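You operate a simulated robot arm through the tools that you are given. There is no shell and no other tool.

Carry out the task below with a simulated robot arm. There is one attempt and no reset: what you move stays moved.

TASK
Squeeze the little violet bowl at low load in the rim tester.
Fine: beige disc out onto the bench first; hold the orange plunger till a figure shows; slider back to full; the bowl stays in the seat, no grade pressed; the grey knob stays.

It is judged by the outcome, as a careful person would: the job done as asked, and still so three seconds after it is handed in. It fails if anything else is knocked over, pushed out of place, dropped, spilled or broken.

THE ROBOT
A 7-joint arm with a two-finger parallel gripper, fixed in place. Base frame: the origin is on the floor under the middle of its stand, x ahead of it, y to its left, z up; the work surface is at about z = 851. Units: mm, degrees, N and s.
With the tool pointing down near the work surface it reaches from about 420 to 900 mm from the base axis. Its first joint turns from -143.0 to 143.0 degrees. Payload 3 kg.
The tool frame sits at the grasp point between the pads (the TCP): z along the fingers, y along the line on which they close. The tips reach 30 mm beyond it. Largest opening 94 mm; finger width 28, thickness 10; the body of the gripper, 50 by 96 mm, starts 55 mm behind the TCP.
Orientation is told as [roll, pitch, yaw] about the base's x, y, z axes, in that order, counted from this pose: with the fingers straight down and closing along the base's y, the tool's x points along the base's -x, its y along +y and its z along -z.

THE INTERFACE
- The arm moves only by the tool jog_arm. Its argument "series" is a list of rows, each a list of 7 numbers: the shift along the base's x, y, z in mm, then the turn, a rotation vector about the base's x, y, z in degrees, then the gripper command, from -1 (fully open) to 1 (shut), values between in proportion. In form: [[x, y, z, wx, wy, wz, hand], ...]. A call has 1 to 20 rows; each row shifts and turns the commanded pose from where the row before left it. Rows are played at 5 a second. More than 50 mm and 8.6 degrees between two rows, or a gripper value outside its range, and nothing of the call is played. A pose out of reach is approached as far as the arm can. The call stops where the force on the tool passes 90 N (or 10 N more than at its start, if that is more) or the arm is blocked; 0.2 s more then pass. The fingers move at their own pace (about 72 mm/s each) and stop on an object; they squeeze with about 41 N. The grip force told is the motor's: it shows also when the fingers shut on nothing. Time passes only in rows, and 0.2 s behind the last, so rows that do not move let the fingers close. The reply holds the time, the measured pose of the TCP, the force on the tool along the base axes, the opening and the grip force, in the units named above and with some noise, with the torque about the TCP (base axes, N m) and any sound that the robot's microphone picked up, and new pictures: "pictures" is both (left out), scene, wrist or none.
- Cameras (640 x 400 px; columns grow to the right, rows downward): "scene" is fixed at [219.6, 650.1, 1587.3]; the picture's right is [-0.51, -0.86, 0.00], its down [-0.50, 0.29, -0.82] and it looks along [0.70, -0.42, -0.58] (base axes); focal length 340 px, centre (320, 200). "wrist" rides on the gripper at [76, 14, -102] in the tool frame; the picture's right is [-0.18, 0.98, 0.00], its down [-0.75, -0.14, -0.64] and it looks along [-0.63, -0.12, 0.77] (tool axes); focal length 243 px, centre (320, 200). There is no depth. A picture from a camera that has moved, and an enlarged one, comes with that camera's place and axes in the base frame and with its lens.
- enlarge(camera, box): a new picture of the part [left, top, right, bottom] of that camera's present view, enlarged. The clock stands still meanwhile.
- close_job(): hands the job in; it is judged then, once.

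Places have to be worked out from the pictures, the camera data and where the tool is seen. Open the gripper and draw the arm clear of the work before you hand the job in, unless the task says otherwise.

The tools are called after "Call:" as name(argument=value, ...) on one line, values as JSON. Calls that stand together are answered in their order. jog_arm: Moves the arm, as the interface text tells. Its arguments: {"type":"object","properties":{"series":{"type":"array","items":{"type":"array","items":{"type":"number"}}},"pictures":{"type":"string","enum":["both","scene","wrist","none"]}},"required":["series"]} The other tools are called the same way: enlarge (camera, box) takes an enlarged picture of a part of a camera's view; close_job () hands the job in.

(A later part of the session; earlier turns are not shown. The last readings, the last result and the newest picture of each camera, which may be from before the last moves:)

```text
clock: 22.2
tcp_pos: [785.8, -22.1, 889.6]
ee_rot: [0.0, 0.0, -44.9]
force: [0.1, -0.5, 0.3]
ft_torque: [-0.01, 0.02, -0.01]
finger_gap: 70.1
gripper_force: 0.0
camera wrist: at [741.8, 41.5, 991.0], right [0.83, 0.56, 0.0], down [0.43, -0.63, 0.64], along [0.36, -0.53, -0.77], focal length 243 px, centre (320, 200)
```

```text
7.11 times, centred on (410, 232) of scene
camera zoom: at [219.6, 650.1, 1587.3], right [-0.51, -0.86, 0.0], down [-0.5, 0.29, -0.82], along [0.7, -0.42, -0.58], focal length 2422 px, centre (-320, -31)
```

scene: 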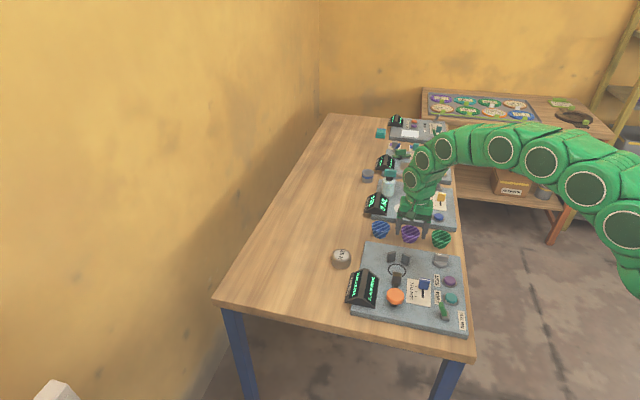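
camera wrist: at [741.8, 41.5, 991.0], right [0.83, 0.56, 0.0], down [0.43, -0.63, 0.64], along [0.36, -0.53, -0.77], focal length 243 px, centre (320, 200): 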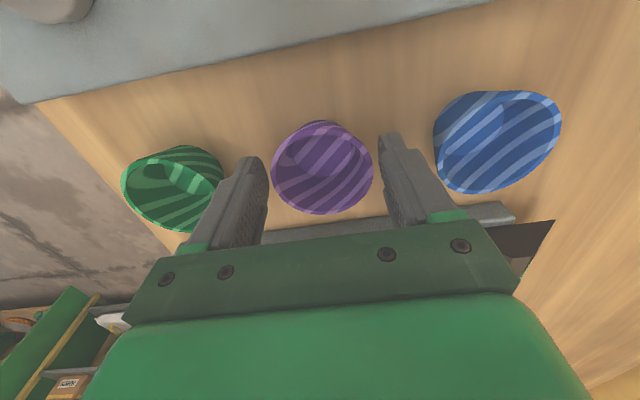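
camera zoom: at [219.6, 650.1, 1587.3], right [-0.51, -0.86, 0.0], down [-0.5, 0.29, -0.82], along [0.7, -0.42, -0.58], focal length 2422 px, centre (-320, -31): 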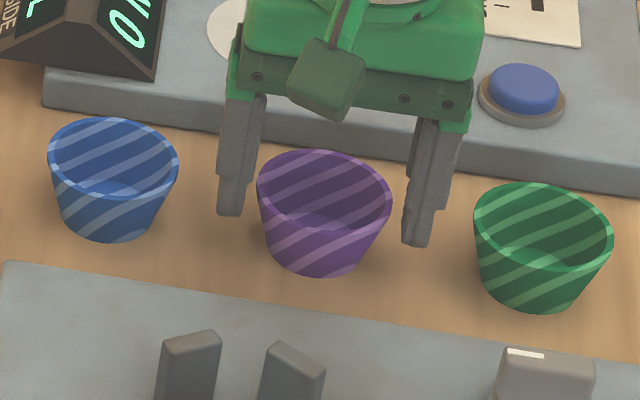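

The bowl is centred between the fingers with neighbours clear. I'll lower 3 mm and close gently in stages, watching gap and grip force.

Call:
jog_arm(series=[[0, 0.8, -3, 0, 0, 0, -0.49], [0, 0, 0, 0, 0, 0, -0.3], [0, 0, 0, 0, 0, 0, -0.25], [0, 0, 0, 0, 0, 0, -0.2], [0, 0, 0, 0, 0, 0, -0.2]], pictures="wrist")

```text
clock: 23.4
tcp_pos: [786.1, -21.8, 884.7]
ee_rot: [0.0, 0.0, -45.0]
force: [-0.1, 0.5, 0.7]
ft_torque: [0.01, -0.01, -0.01]
finger_gap: 58.6
gripper_force: 13.4
camera wrist: at [742.0, 41.8, 988.0], right [0.83, 0.56, 0.0], down [0.43, -0.63, 0.64], along [0.36, -0.53, -0.77], focal length 243 px, centre (320, 200)
```

wrist: 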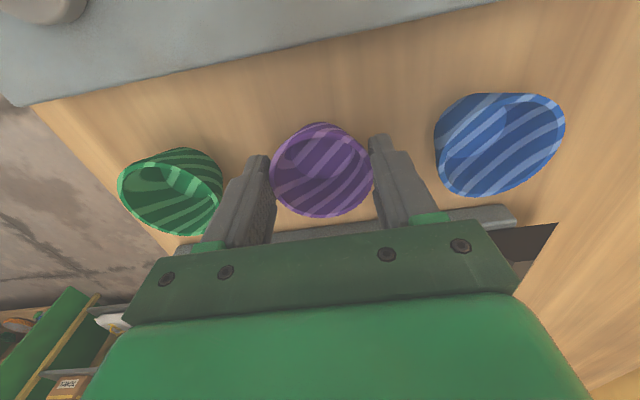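

Gripping at 58.6 mm with 13 N. I'll firm up slightly and lift straight up.

Call:
jog_arm(series=[[0, 0, 0, 0, 0, 0, -0.15], [0, 0, 0, 0, 0, 0, -0.15], [0, 0, 5, 0, 0, 0, -0.15], [0, 0, 10, 0, 0, 0, -0.15], [0, 0, 20, 0, 0, 0, -0.15], [0, 0, 30, 0, 0, 0, -0.15], [0, 0, 35, 0, 0, 0, -0.15], [0, 0, 20, 0, 0, 0, -0.15], [0, 0, 0, 0, 0, 0, -0.15]])

Call:
enlarge(camera="scene", box=[365, 195, 455, 260])

```text
clock: 25.4
tcp_pos: [785.8, -21.7, 1006.3]
ee_rot: [-0.1, 0.1, -45.0]
force: [-0.5, 0.1, 0.0]
ft_torque: [0.03, 0.02, 0.01]
finger_gap: 58.7
gripper_force: 14.2
camera wrist: at [743.1, 42.1, 1108.1], right [0.83, 0.56, 0.0], down [0.43, -0.63, 0.64], along [0.36, -0.53, -0.77], focal length 243 px, centre (320, 200)
```

scene: 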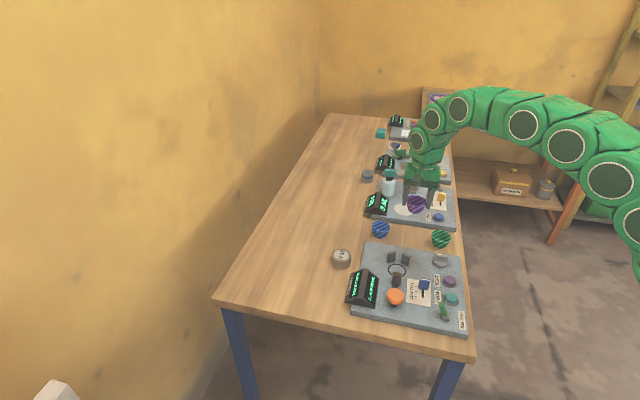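
wrist: 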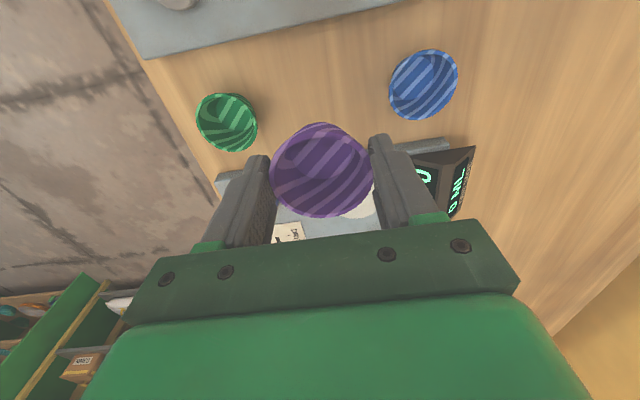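

```text
6.15 times, centred on (410, 228) of scene
camera zoom: at [219.6, 650.1, 1587.3], right [-0.51, -0.86, 0.0], down [-0.5, 0.29, -0.82], along [0.7, -0.42, -0.58], focal length 2096 px, centre (-234, 31)
```

zoom: 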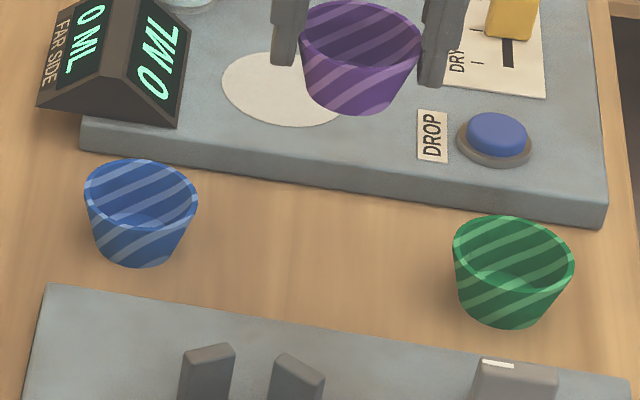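

The bowl is held upright and the display of the neighbour is undisturbed. I'll move it high over the seat ring at about (687, 120).

Call:
jog_arm(series=[[-24.6, 35.4, 0, 0, 0, 0, -0.15], [-24.6, 35.4, 0, 0, 0, 0, -0.15], [-24.6, 35.4, 0, 0, 0, 0, -0.15], [-24.6, 35.4, 0, 0, 0, 0, -0.15], [0, 0, 0, 0, 0, 0, -0.15], [0, 0, 0, 0, 0, 0, -0.15]])

Call:
enlarge(camera="wrist", box=[200, 40, 440, 240])

Call:
enlarge(camera="scene", box=[370, 215, 440, 290])

```text
clock: 26.8
tcp_pos: [686.7, 121.0, 1006.0]
ee_rot: [-0.1, 0.0, -44.9]
force: [-0.8, 0.2, -1.0]
ft_torque: [-0.02, 0.0, -0.01]
finger_gap: 58.6
gripper_force: 13.9
camera wrist: at [642.9, 185.7, 1108.6], right [0.83, 0.56, 0.0], down [0.43, -0.63, 0.64], along [0.36, -0.53, -0.77], focal length 243 px, centre (320, 200)
```

scene: 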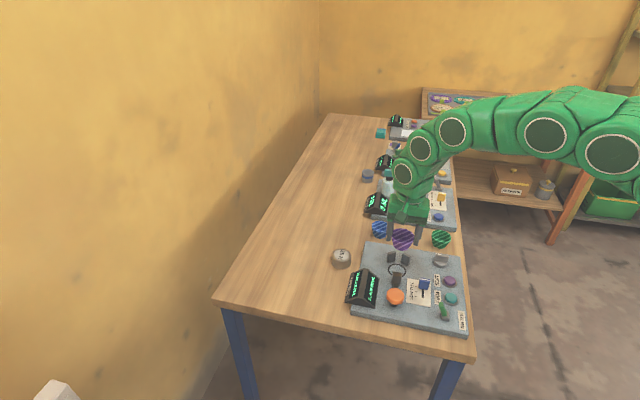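
wrist: 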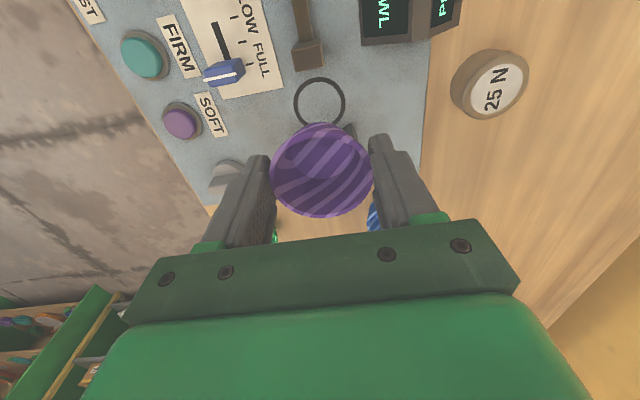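

```text
2.00 times, centred on (320, 140) of wrist
camera zoom: at [642.9, 185.7, 1108.6], right [0.83, 0.56, 0.0], down [0.43, -0.63, 0.64], along [0.36, -0.53, -0.77], focal length 485 px, centre (320, 320)
```

zoom: 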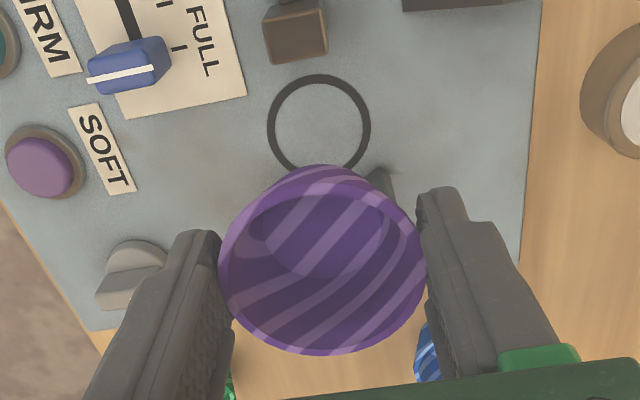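

```text
5.33 times, centred on (405, 252) of scene
camera zoom: at [219.6, 650.1, 1587.3], right [-0.51, -0.86, 0.0], down [-0.5, 0.29, -0.82], along [0.7, -0.42, -0.58], focal length 1816 px, centre (-133, -80)
```

zoom: 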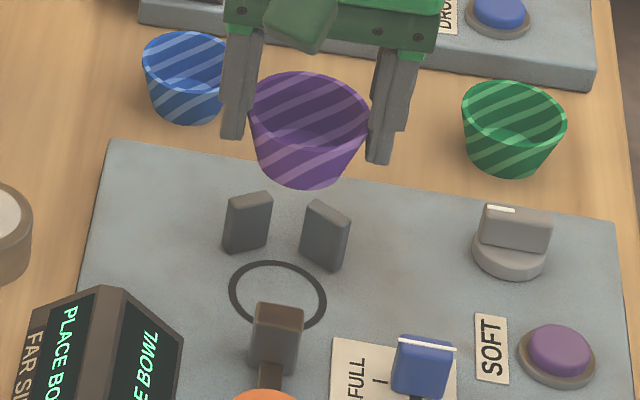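

The ring centre measures (686.4, 121.3) and the bowl centre is within 2 mm of it. I'll nudge and lower to just above the plate.

Call:
jog_arm(series=[[0.7, -0.7, -20, 0, 0, 0, -0.15], [0.4, -0.4, -25, 0, 0, 0, -0.15], [0, 0, -25, 0, 0, 0, -0.15], [0, 0, -12, 0, 0, 0, -0.15], [0, 0, 0, 0, 0, 0, -0.15]])

Call:
enlarge(camera="wrist", box=[200, 60, 440, 240])

Call:
enlarge(camera="scene", box=[370, 230, 430, 290])

```text
clock: 28.0
tcp_pos: [688.5, 119.7, 923.5]
ee_rot: [0.0, 0.0, -45.1]
force: [0.0, 0.1, 0.0]
ft_torque: [0.03, 0.02, -0.01]
finger_gap: 58.4
gripper_force: 14.1
camera wrist: at [645.1, 183.3, 1026.1], right [0.83, 0.56, 0.0], down [0.43, -0.63, 0.64], along [0.36, -0.53, -0.77], focal length 243 px, centre (320, 200)
```

scene: 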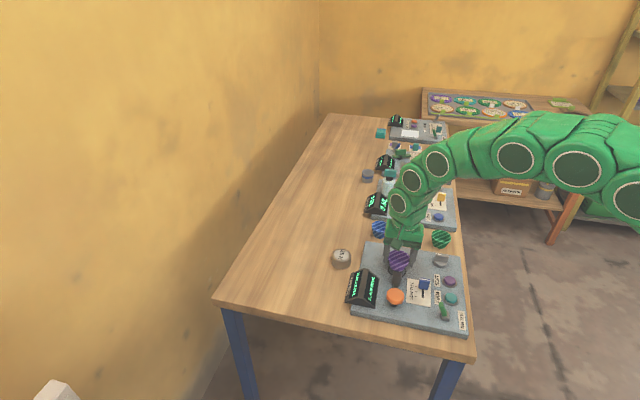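
wrist: 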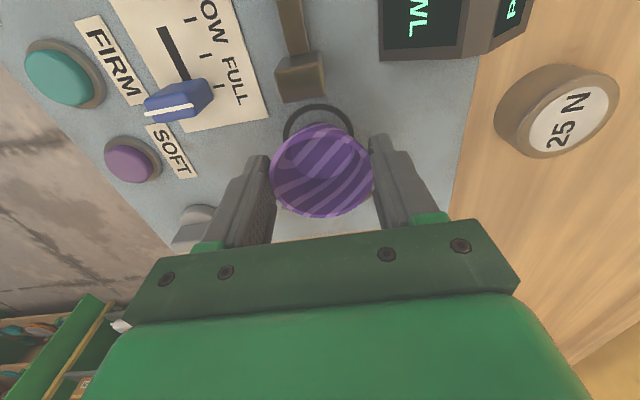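

```text
2.22 times, centred on (320, 150) of wrist
camera zoom: at [645.1, 183.3, 1026.1], right [0.83, 0.56, 0.0], down [0.43, -0.63, 0.64], along [0.36, -0.53, -0.77], focal length 539 px, centre (320, 311)
```

zoom: 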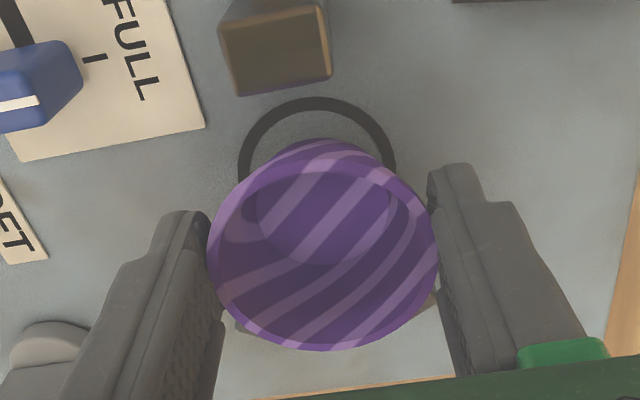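

```text
6.67 times, centred on (400, 260) of scene
camera zoom: at [219.6, 650.1, 1587.3], right [-0.51, -0.86, 0.0], down [-0.5, 0.29, -0.82], along [0.7, -0.42, -0.58], focal length 2270 px, centre (-213, -200)
```

zoom: 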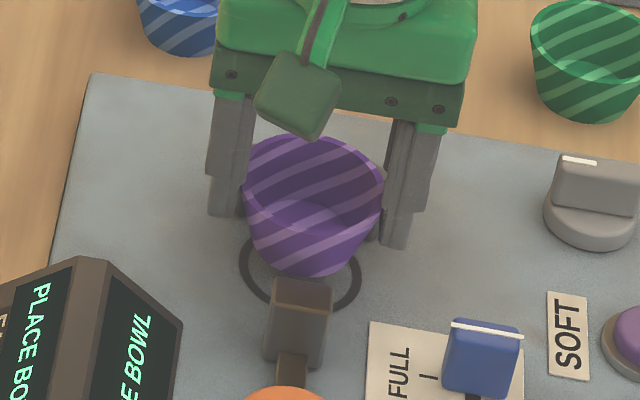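

The bowl base sits about 3 mm toward the fixed jaws relative to the ring; I'll shift (−2.8, +1.2) and descend to just above contact.

Call:
jog_arm(series=[[-1.4, 0.6, -5, 0, 0, 0, -0.15], [-1.4, 0.6, -4, 0, 0, 0, -0.15], [0, 0, -3, 0, 0, 0, -0.15], [0, 0, 0, 0, 0, 0, -0.15]])

Call:
enlarge(camera="wrist", box=[200, 60, 440, 240])

Call:
enlarge(camera="scene", box=[370, 230, 430, 290])

```text
clock: 29.0
tcp_pos: [684.5, 118.4, 911.1]
ee_rot: [0.0, 0.0, -45.0]
force: [0.5, -0.3, 0.3]
ft_torque: [0.0, 0.0, 0.02]
finger_gap: 58.6
gripper_force: 14.1
camera wrist: at [641.6, 183.7, 1013.8], right [0.83, 0.56, 0.0], down [0.43, -0.63, 0.64], along [0.36, -0.53, -0.77], focal length 243 px, centre (320, 200)
```

scene: 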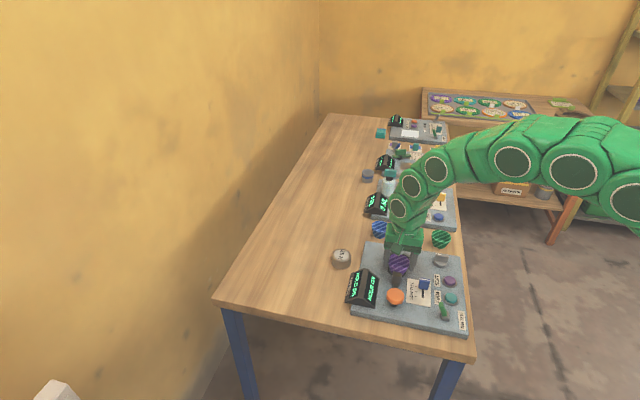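
wrist: 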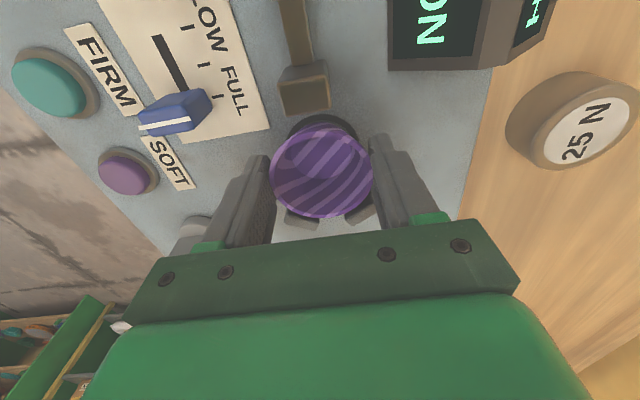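

```text
2.22 times, centred on (320, 150) of wrist
camera zoom: at [641.6, 183.7, 1013.8], right [0.83, 0.56, 0.0], down [0.43, -0.63, 0.64], along [0.36, -0.53, -0.77], focal length 539 px, centre (320, 311)
```

zoom: 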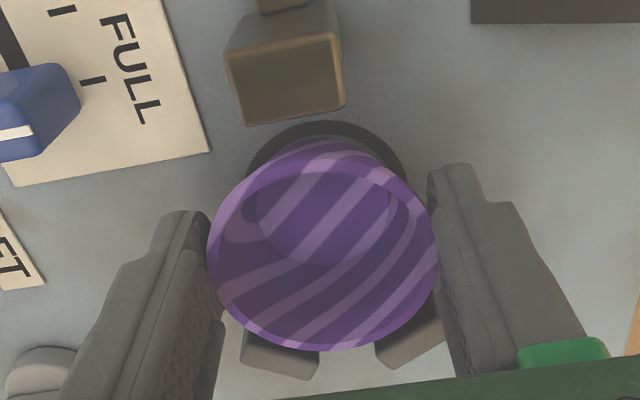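

```text
6.67 times, centred on (400, 260) of scene
camera zoom: at [219.6, 650.1, 1587.3], right [-0.51, -0.86, 0.0], down [-0.5, 0.29, -0.82], along [0.7, -0.42, -0.58], focal length 2270 px, centre (-213, -200)
```

zoom: 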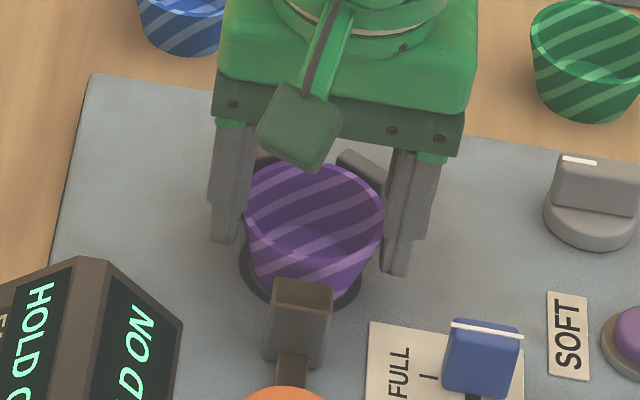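

The display already switched to "HOLD ON", so the bowl is recognised in the seat, and it's well centred on the ring. I'll creep down to contact.

Call:
jog_arm(series=[[0.3, 0.3, -2, 0, 0, 0, -0.15], [0, 0, 0, 0, 0, 0, -0.15]], pictures="none")

Call:
jog_arm(series=[[0.3, 0.3, -1, 0, 0, 0, -0.15], [0, 0, 0, 0, 0, 0, -0.15]], pictures="none")

Call:
jog_arm(series=[[0, 0, -1, 0, 0, 0, -0.15], [0, 0, 0, 0, 0, 0, -0.15]], pictures="none")

```text
clock: 29.6
tcp_pos: [686.0, 119.6, 908.7]
ee_rot: [0.0, 0.0, -44.9]
force: [-0.6, 0.1, 0.0]
ft_torque: [-0.01, 0.0, 0.01]
finger_gap: 58.8
gripper_force: 13.8
```

```text
clock: 30.2
tcp_pos: [686.0, 120.5, 909.1]
ee_rot: [0.0, 0.0, -45.1]
force: [-0.5, 0.8, 0.1]
ft_torque: [-0.01, -0.03, -0.02]
finger_gap: 58.4
gripper_force: 13.4
```

```text
clock: 30.8
tcp_pos: [686.9, 120.1, 907.6]
ee_rot: [0.0, 0.0, -45.0]
force: [-1.0, -0.3, 5.4]
ft_torque: [-0.04, 0.0, -0.01]
finger_gap: 58.7
gripper_force: 14.3
```

Contact with 5 N: the bowl rests on the plate. I'll open gently and rise straight up.

Call:
jog_arm(series=[[0, 0, 0, 0, 0, 0, -0.22], [0, 0, 0, 0, 0, 0, -0.3], [0, 0, 0, 0, 0, 0, -0.45], [0, 0, 0, 0, 0, 0, -0.45], [0, 0, 8, 0, 0, 0, -0.45], [0, 0, 20, 0, 0, 0, -0.45], [0, 0, 35, 0, 0, 0, -0.45], [0, 0, 40, 0, 0, 0, -0.45], [0, 0, 0, 0, 0, 0, -0.45]])

Call:
enlarge(camera="wrist", box=[200, 0, 440, 180])

Call:
enlarge(camera="scene", box=[340, 235, 440, 310])

```text
clock: 32.8
tcp_pos: [687.3, 120.5, 1010.6]
ee_rot: [0.0, 0.0, -45.0]
force: [0.7, -0.1, -0.5]
ft_torque: [-0.01, -0.01, 0.02]
finger_gap: 68.3
gripper_force: 0.1
camera wrist: at [644.0, 184.2, 1112.7], right [0.83, 0.56, 0.0], down [0.43, -0.63, 0.64], along [0.36, -0.53, -0.77], focal length 243 px, centre (320, 200)
```

scene: 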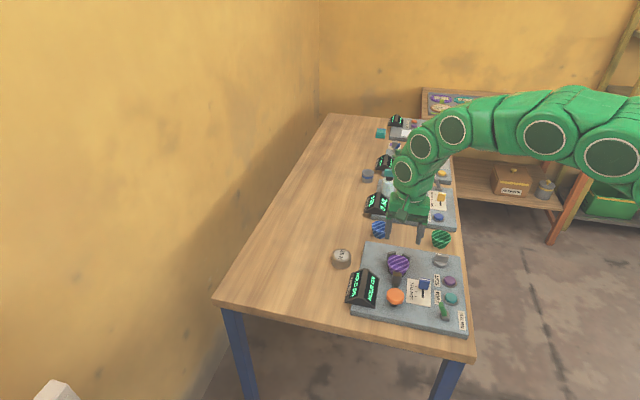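
wrist: 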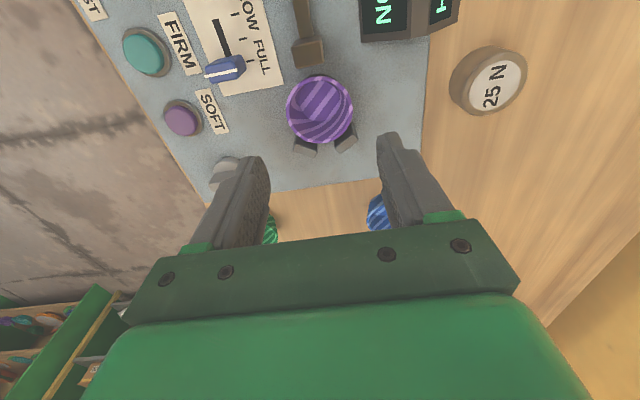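

```text
2.22 times, centred on (320, 90) of wrist
camera zoom: at [644.0, 184.2, 1112.7], right [0.83, 0.56, 0.0], down [0.43, -0.63, 0.64], along [0.36, -0.53, -0.77], focal length 539 px, centre (320, 444)
```

zoom: 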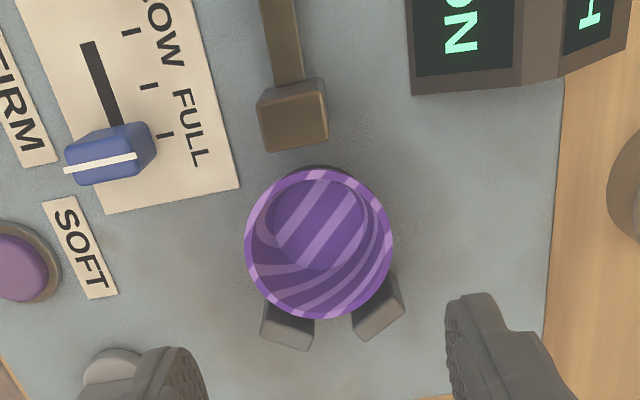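

```text
5.33 times, centred on (390, 272) of scene
camera zoom: at [219.6, 650.1, 1587.3], right [-0.51, -0.86, 0.0], down [-0.5, 0.29, -0.82], along [0.7, -0.42, -0.58], focal length 1816 px, centre (-53, -187)
```

zoom: 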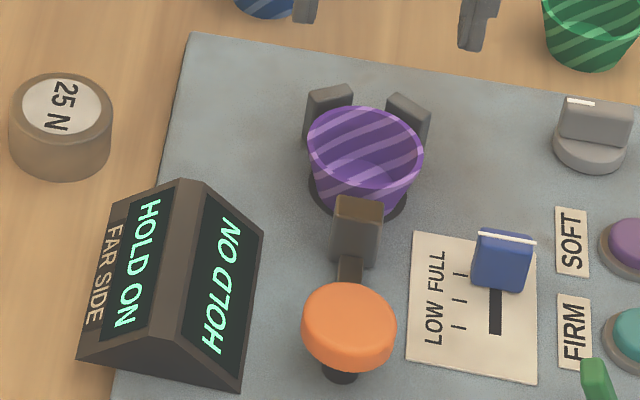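

The bowl sits upright in the seat and the display reads "HOLD ON". I place the slider tab at about (607, 103), top z ≈ 906, with LOW about 32 mm along (−0.71, +0.71). I'll move above the slider with a 47 mm opening and check.

Call:
jog_arm(series=[[-40, -8.7, 0, 0, 0, 0, -0.2], [-40, -8.7, 0, 0, 0, 0, 0.0], [0, 0, -25, 0, 0, 0, 0.0], [0, 0, -15, 0, 0, 0, 0.0], [0, 0, 0, 0, 0, 0, 0.0], [0, 0, 0, 0, 0, 0, 0.0]])

Call:
enlarge(camera="wrist", box=[200, 60, 440, 210])

Call:
enlarge(camera="scene", box=[370, 240, 470, 315])

```text
clock: 34.2
tcp_pos: [606.2, 101.7, 971.5]
ee_rot: [0.0, 0.0, -45.0]
force: [-0.8, 0.1, -0.4]
ft_torque: [0.0, 0.01, -0.03]
finger_gap: 47.2
gripper_force: 0.1
camera wrist: at [562.7, 165.9, 1074.3], right [0.83, 0.56, 0.0], down [0.43, -0.63, 0.64], along [0.36, -0.53, -0.77], focal length 243 px, centre (320, 200)
```

scene: 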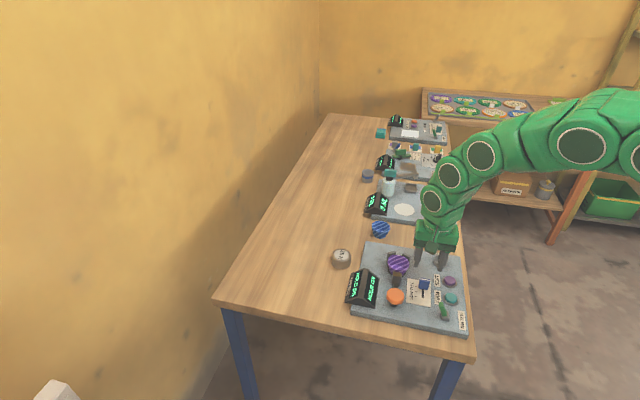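
wrist: 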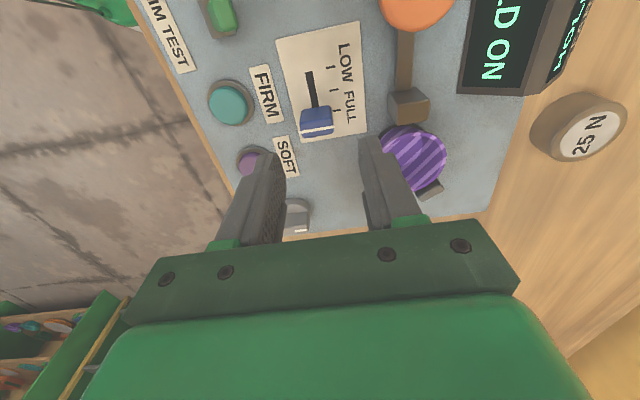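

```text
2.67 times, centred on (320, 135) of wrist
camera zoom: at [562.7, 165.9, 1074.3], right [0.83, 0.56, 0.0], down [0.43, -0.63, 0.64], along [0.36, -0.53, -0.77], focal length 647 px, centre (320, 373)
```

zoom: 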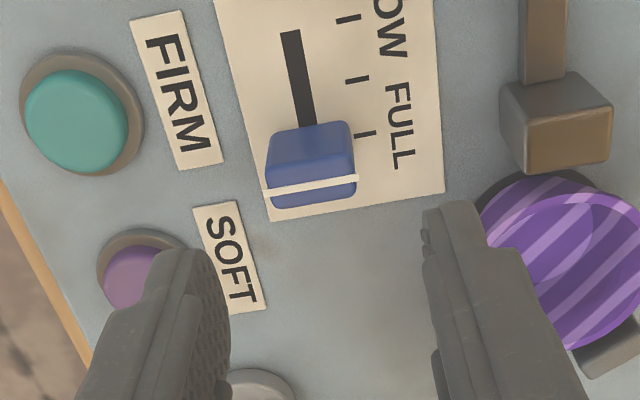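

```text
5.33 times, centred on (420, 278) of scene
camera zoom: at [219.6, 650.1, 1587.3], right [-0.51, -0.86, 0.0], down [-0.5, 0.29, -0.82], along [0.7, -0.42, -0.58], focal length 1816 px, centre (-213, -213)
```

zoom: 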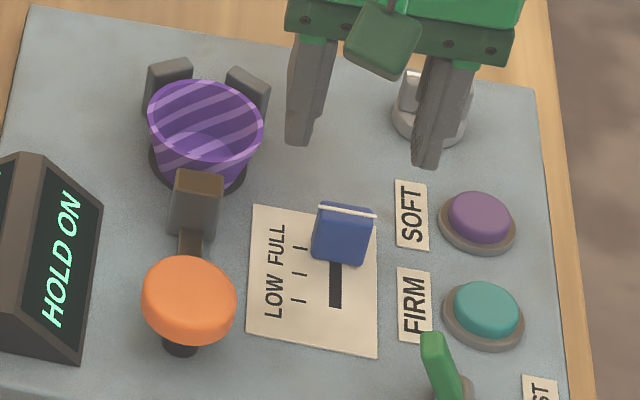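

The slider tab's pointer line triangulates to (605, 100, 896), right under the TCP and aligned with the FULL tick. I'll descend so the fingers straddle the tab.

Call:
jog_arm(series=[[-0.6, -0.8, -20, 0, 0, 0, 0.0], [-0.6, -0.8, -20, 0, 0, 0, 0.0], [0, 0, -12, 0, 0, 0, 0.0], [0, 0, -6, 0, 0, 0, 0.0], [0, 0, 0, 0, 0, 0, 0.0]])

Call:
enlarge(camera="wrist", box=[200, 90, 440, 240])

Call:
enlarge(camera="scene", box=[390, 250, 460, 310])

```text
clock: 35.4
tcp_pos: [604.7, 100.0, 912.7]
ee_rot: [0.0, 0.0, -45.0]
force: [-0.2, 0.2, -0.4]
ft_torque: [-0.02, -0.01, 0.01]
finger_gap: 47.1
gripper_force: 0.1
camera wrist: at [561.4, 165.0, 1014.9], right [0.83, 0.56, 0.0], down [0.43, -0.63, 0.64], along [0.36, -0.53, -0.77], focal length 243 px, centre (320, 200)
```

scene: 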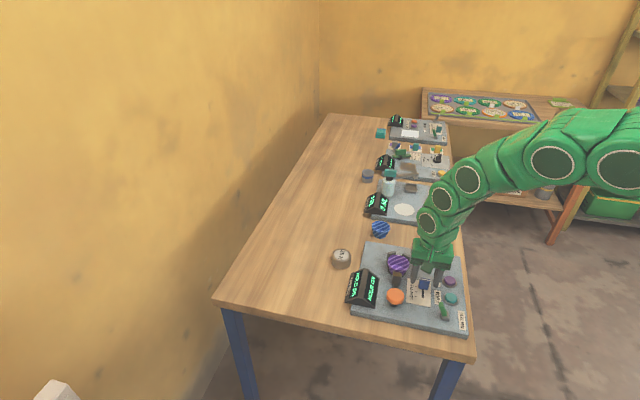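
wrist: 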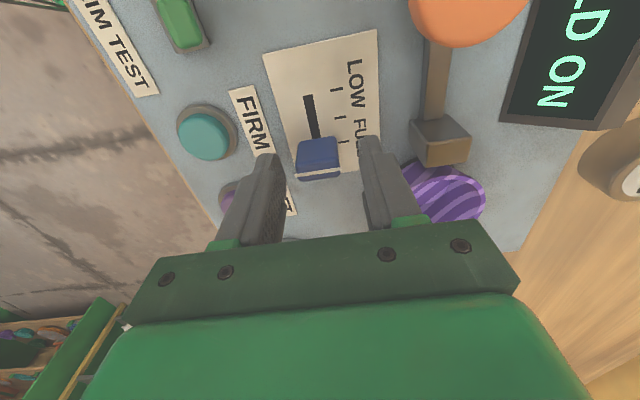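

```text
2.67 times, centred on (320, 165) of wrist
camera zoom: at [561.4, 165.0, 1014.9], right [0.83, 0.56, 0.0], down [0.43, -0.63, 0.64], along [0.36, -0.53, -0.77], focal length 647 px, centre (320, 293)
```

zoom: 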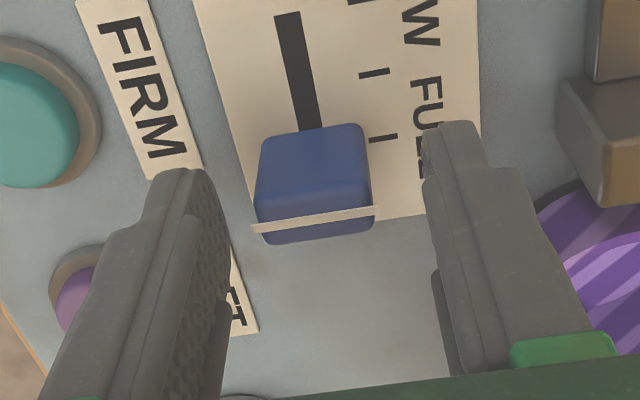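

```text
6.67 times, centred on (425, 280) of scene
camera zoom: at [219.6, 650.1, 1587.3], right [-0.51, -0.86, 0.0], down [-0.5, 0.29, -0.82], along [0.7, -0.42, -0.58], focal length 2270 px, centre (-380, -333)
```

zoom: 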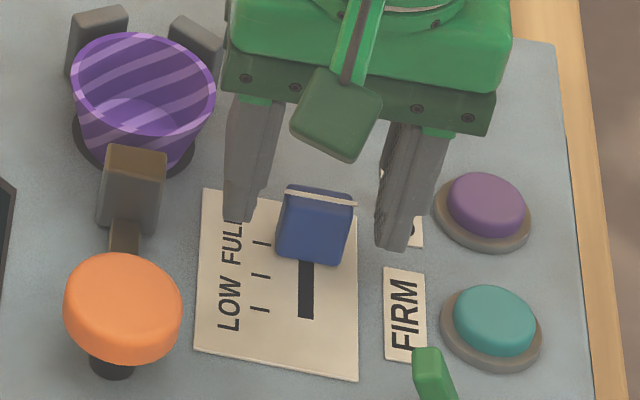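

The tab is between the fingertips with clear space to both buttons. I'll lower 3 mm and close gently on it.

Call:
jog_arm(series=[[0, 0, -3, 0, 0, 0, 0.0], [0, 0, 0, 0, 0, 0, 0.3], [0, 0, 0, 0, 0, 0, 0.45], [0, 0, 0, 0, 0, 0, 0.55], [0, 0, 0, 0, 0, 0, 0.55]], pictures="wrist")

```text
clock: 36.6
tcp_pos: [604.1, 101.2, 908.9]
ee_rot: [0.0, 0.0, -45.0]
force: [-8.2, -8.2, 1.2]
ft_torque: [-0.17, 0.17, -0.01]
finger_gap: 26.9
gripper_force: 5.7
camera wrist: at [561.1, 164.6, 1011.8], right [0.83, 0.56, 0.0], down [0.43, -0.63, 0.64], along [0.36, -0.53, -0.77], focal length 243 px, centre (320, 200)
```

wrist: 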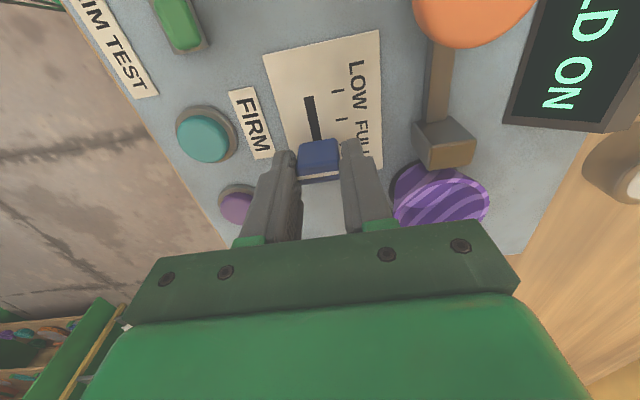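

The reaction points toward −e1, meaning only one finger is touching. I'll shift the TCP about 2 mm that way to centre on the tab.

Call:
jog_arm(series=[[-0.7, -0.7, 0, 0, 0, 0, 0.55], [-0.7, -0.7, 0, 0, 0, 0, 0.55], [0, 0, 0, 0, 0, 0, 0.55]], pictures="none")

```text
clock: 37.4
tcp_pos: [603.1, 101.2, 910.1]
ee_rot: [-0.1, 0.1, -45.0]
force: [-1.5, -0.6, -7.2]
ft_torque: [0.14, 0.16, -0.03]
finger_gap: 25.2
gripper_force: 45.1
```

Now held at 25 mm. I'll drag toward LOW in small steps, about 20 mm first, and look.

Call:
jog_arm(series=[[0, 0, 0, 0, 0, 0, 0.52], [-3.5, 3.5, 0, 0, 0, 0, 0.52], [-3.5, 3.5, 0, 0, 0, 0, 0.52], [-3.5, 3.5, 0, 0, 0, 0, 0.52], [-3.5, 3.5, 0, 0, 0, 0, 0.52], [0, 0, 0, 0, 0, 0, 0.52]])

Call:
enlarge(camera="wrist", box=[200, 50, 440, 200])

Call:
enlarge(camera="scene", box=[390, 250, 460, 310])

```text
clock: 38.8
tcp_pos: [589.6, 115.2, 909.5]
ee_rot: [0.1, 0.0, -45.1]
force: [5.4, 4.9, 5.7]
ft_torque: [0.05, -0.2, 0.02]
finger_gap: 25.3
gripper_force: 45.0
camera wrist: at [546.2, 178.3, 1012.2], right [0.83, 0.56, 0.0], down [0.43, -0.63, 0.64], along [0.36, -0.53, -0.77], focal length 243 px, centre (320, 200)
```

scene: 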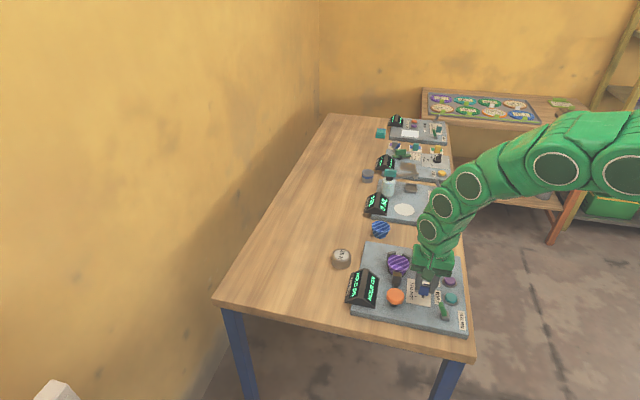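
wrist: 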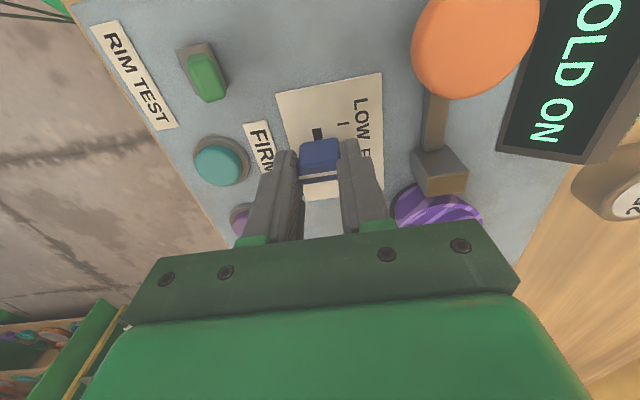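

```text
2.67 times, centred on (320, 125) of wrist
camera zoom: at [546.2, 178.3, 1012.2], right [0.83, 0.56, 0.0], down [0.43, -0.63, 0.64], along [0.36, -0.53, -0.77], focal length 647 px, centre (320, 400)
```

zoom: 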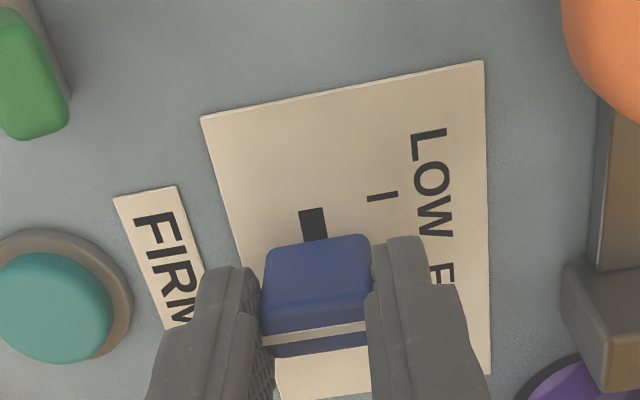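

```text
6.67 times, centred on (425, 280) of scene
camera zoom: at [219.6, 650.1, 1587.3], right [-0.51, -0.86, 0.0], down [-0.5, 0.29, -0.82], along [0.7, -0.42, -0.58], focal length 2270 px, centre (-380, -333)
```

zoom: 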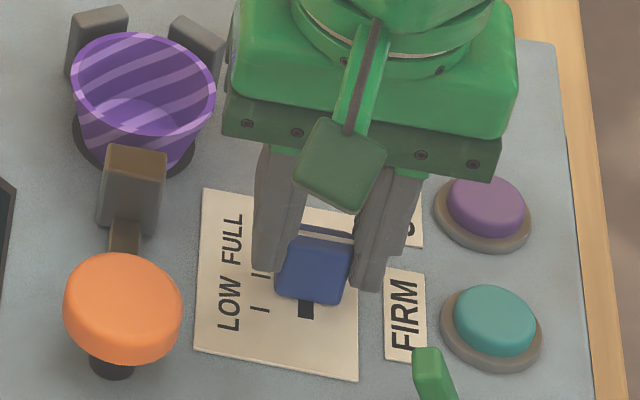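

The slider follows the grip cleanly; the pointer is past the middle. I'll continue the remaining ~12 mm to the LOW tick in small steps.

Call:
jog_arm(series=[[-2.5, 2.5, 0, 0, 0, 0, 0.52], [-2.5, 2.5, 0, 0, 0, 0, 0.52], [-2.5, 2.5, 0, 0, 0, 0, 0.52], [-1, 1, 0, 0, 0, 0, 0.52], [0, 0, 0, 0, 0, 0, 0.52]])

Call:
enlarge(camera="wrist", box=[200, 50, 440, 200])

Call:
enlarge(camera="scene", box=[390, 250, 460, 310])

```text
clock: 40.0
tcp_pos: [581.5, 123.4, 908.6]
ee_rot: [-0.1, -0.1, -45.1]
force: [9.9, 12.9, 5.9]
ft_torque: [0.14, -0.23, 0.12]
finger_gap: 25.6
gripper_force: 44.5
camera wrist: at [537.1, 187.2, 1012.2], right [0.82, 0.57, 0.0], down [0.43, -0.63, 0.64], along [0.36, -0.53, -0.77], focal length 243 px, centre (320, 200)
```

scene: 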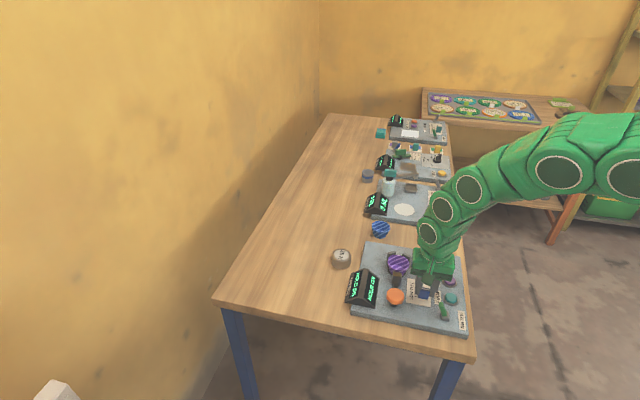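
wrist: 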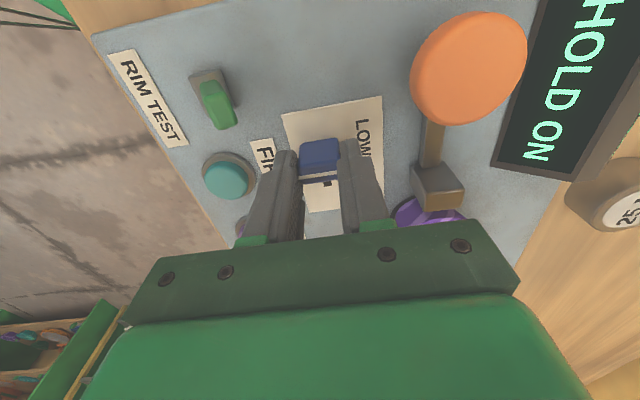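

```text
2.67 times, centred on (320, 125) of wrist
camera zoom: at [537.1, 187.2, 1012.2], right [0.82, 0.57, 0.0], down [0.43, -0.63, 0.64], along [0.36, -0.53, -0.77], focal length 647 px, centre (320, 400)
```

zoom: 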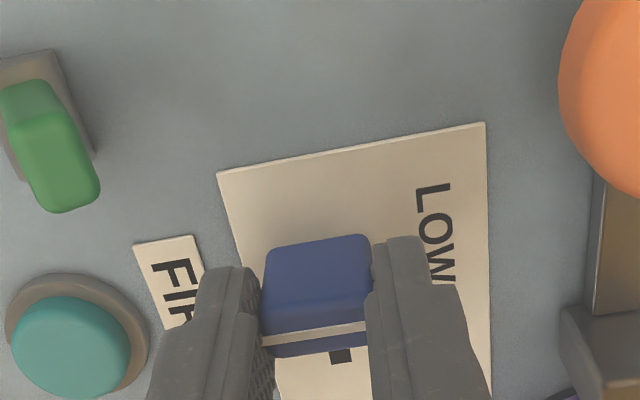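

```text
6.67 times, centred on (425, 280) of scene
camera zoom: at [219.6, 650.1, 1587.3], right [-0.51, -0.86, 0.0], down [-0.5, 0.29, -0.82], along [0.7, -0.42, -0.58], focal length 2270 px, centre (-380, -333)
```

zoom: 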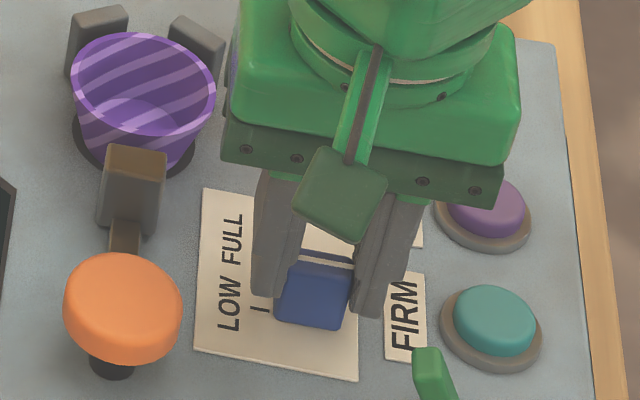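

Nearly at LOW with no end stop felt yet. I'll go a few more 1 mm steps to reach the end, easing the small sideways load.

Call:
jog_arm(series=[[-0.4, 1.0, 0, 0, 0, 0, 0.52], [-0.5, 0.9, 0, 0, 0, 0, 0.52], [0, 0, 0, 0, 0, 0, 0.52]], pictures="none")

Call:
jog_arm(series=[[-0.7, 0.7, 0, 0, 0, 0, 0.52], [-0.7, 0.7, 0, 0, 0, 0, 0.52], [0, 0, 0, 0, 0, 0, 0.52]], pictures="both")

Call:
enlarge(camera="wrist", box=[200, 50, 440, 200])

```text
clock: 40.8
tcp_pos: [580.1, 124.4, 908.8]
ee_rot: [0.0, 0.0, -45.0]
force: [0.5, -0.6, 28.2]
ft_torque: [-0.05, -0.1, 0.0]
finger_gap: 25.4
gripper_force: 44.7
```

```text
clock: 41.6
tcp_pos: [579.3, 126.0, 909.0]
ee_rot: [0.0, -0.1, -45.0]
force: [16.0, -33.1, 24.6]
ft_torque: [-1.11, -0.62, 0.02]
finger_gap: 25.2
gripper_force: 45.0
camera wrist: at [535.5, 189.1, 1011.9], right [0.82, 0.57, 0.0], down [0.43, -0.63, 0.64], along [0.36, -0.53, -0.77], focal length 243 px, centre (320, 200)
```

scene: 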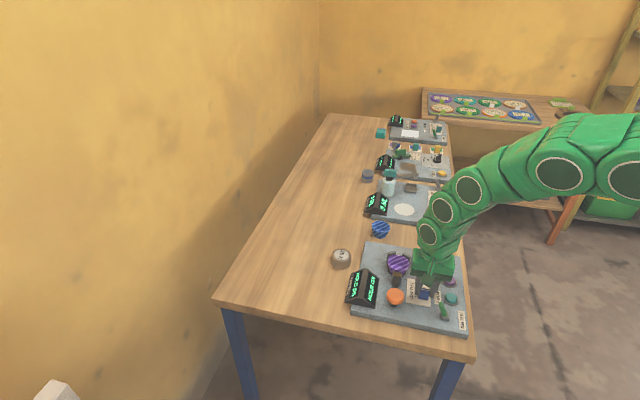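
wrist: 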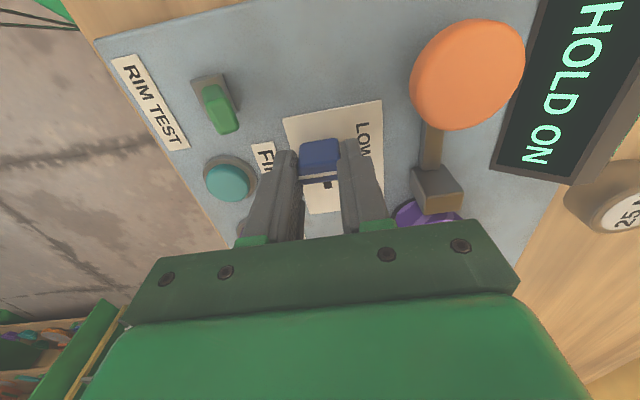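

```text
2.67 times, centred on (320, 125) of wrist
camera zoom: at [535.5, 189.1, 1011.9], right [0.82, 0.57, 0.0], down [0.43, -0.63, 0.64], along [0.36, -0.53, -0.77], focal length 647 px, centre (320, 400)
```

zoom: 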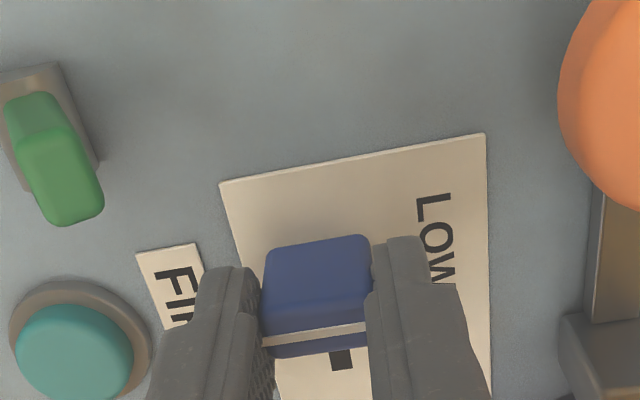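

End stop felt (about 35 N) with the pointer at LOW. I'll open just enough to release and rise straight up.

Call:
jog_arm(series=[[0, 0, 0, 0, 0, 0, 0.4], [0, 0, 0, 0, 0, 0, 0.2], [0, 0, 0, 0, 0, 0, 0.2], [0, 0, 10, 0, 0, 0, 0.2], [0, 0, 25, 0, 0, 0, 0.2], [0, 0, 35, 0, 0, 0, 0.2], [0, 0, 20, 0, 0, 0, 0.2], [0, 0, 0, 0, 0, 0, 0.2]])

Call:
enlarge(camera="scene", box=[380, 240, 470, 315])

Call:
enlarge(camera="wrist", box=[200, 0, 560, 200])

```text
clock: 43.4
tcp_pos: [578.7, 126.9, 1001.5]
ee_rot: [0.0, 0.0, -45.0]
force: [0.1, 0.0, 0.5]
ft_torque: [-0.01, 0.03, -0.02]
finger_gap: 37.5
gripper_force: 0.0
camera wrist: at [535.1, 190.6, 1102.9], right [0.83, 0.56, 0.0], down [0.43, -0.63, 0.64], along [0.36, -0.53, -0.77], focal length 243 px, centre (320, 200)
```

scene: 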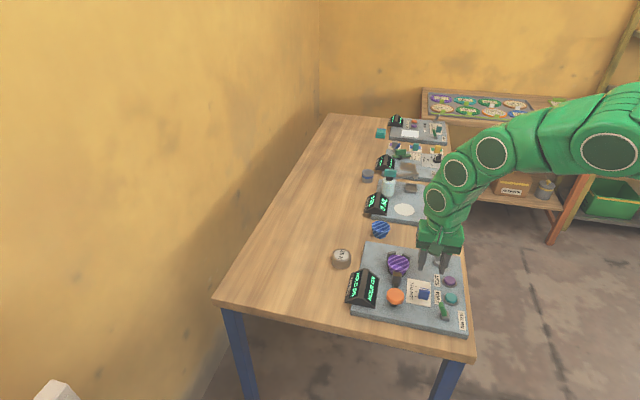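
wrist: 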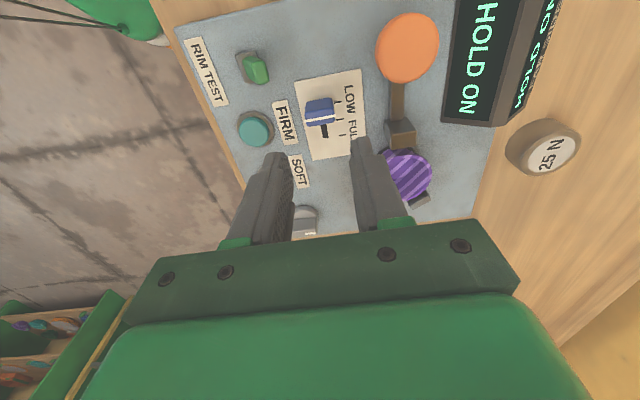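

```text
5.33 times, centred on (425, 278) of scene
camera zoom: at [219.6, 650.1, 1587.3], right [-0.51, -0.86, 0.0], down [-0.5, 0.29, -0.82], along [0.7, -0.42, -0.58], focal length 1816 px, centre (-240, -213)
```

zoom: 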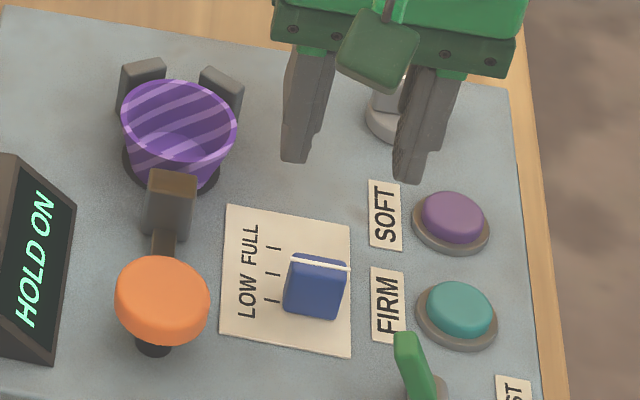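

```text
1.78 times, centred on (380, 100) of wrist
camera zoom: at [535.1, 190.6, 1102.9], right [0.83, 0.56, 0.0], down [0.43, -0.63, 0.64], along [0.36, -0.53, -0.77], focal length 431 px, centre (213, 378)
```

zoom: 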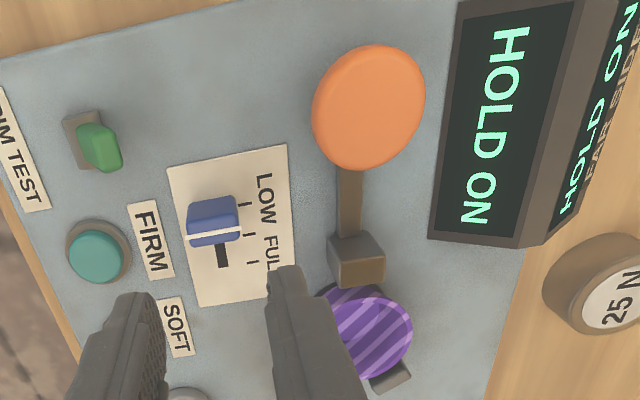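

The slider pointer is on the LOW tick. The orange knob's top is near (603, 203, 900); I'll shut the fingers and move above it.

Call:
jog_arm(series=[[0, 0, 5, 0, 0, 0, 0.6], [12, 38, 0, 0, 0, 0, 1], [12.3, 38, 0, 0, 0, 0, 1], [0, 0, -25, 0, 0, 0, 1], [0, 0, -20, 0, 0, 0, 1], [0, 0, 0, 0, 0, 0, 1]])

Call:
enlarge(camera="scene", box=[340, 235, 440, 310])

Call:
enlarge(camera="wrist", box=[200, 60, 440, 210])

```text
clock: 44.8
tcp_pos: [602.9, 204.5, 960.7]
ee_rot: [0.1, 0.0, -45.0]
force: [0.1, -1.1, 0.8]
ft_torque: [-0.02, -0.01, 0.03]
finger_gap: 0.2
gripper_force: 33.3
camera wrist: at [559.2, 267.0, 1062.7], right [0.83, 0.56, 0.0], down [0.43, -0.63, 0.64], along [0.36, -0.53, -0.77], focal length 243 px, centre (320, 200)
```

scene: 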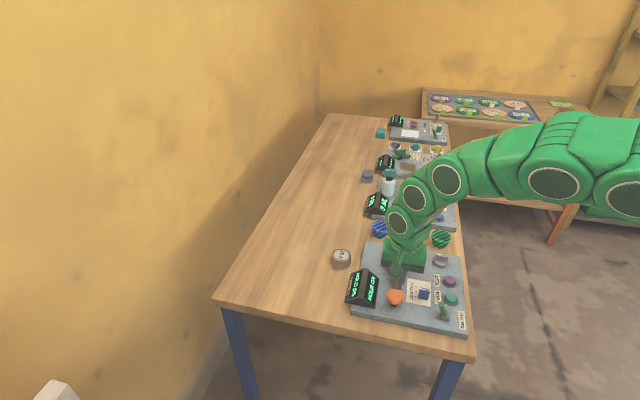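
wrist: 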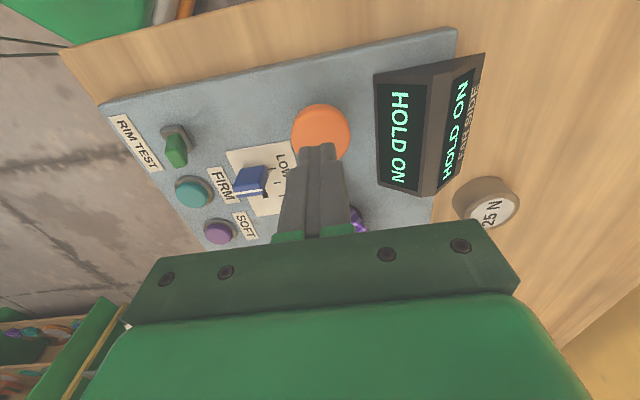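

```text
5.33 times, centred on (390, 272) of scene
camera zoom: at [219.6, 650.1, 1587.3], right [-0.51, -0.86, 0.0], down [-0.5, 0.29, -0.82], along [0.7, -0.42, -0.58], focal length 1816 px, centre (-53, -187)
```

zoom: 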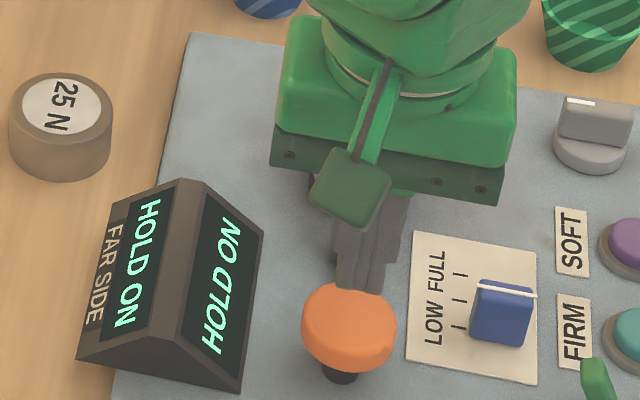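

```text
2.67 times, centred on (320, 135) of wrist
camera zoom: at [559.2, 267.0, 1062.7], right [0.83, 0.56, 0.0], down [0.43, -0.63, 0.64], along [0.36, -0.53, -0.77], focal length 647 px, centre (320, 373)
```

zoom: 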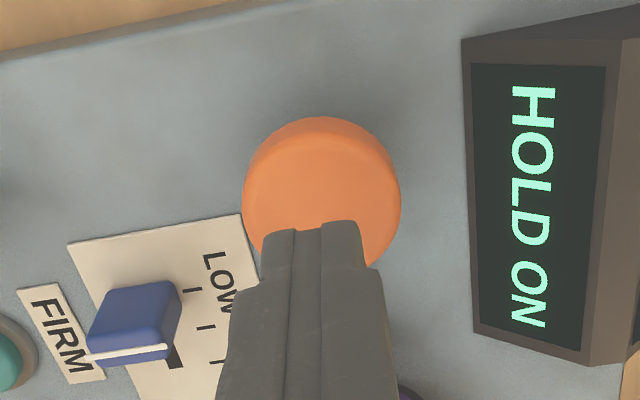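

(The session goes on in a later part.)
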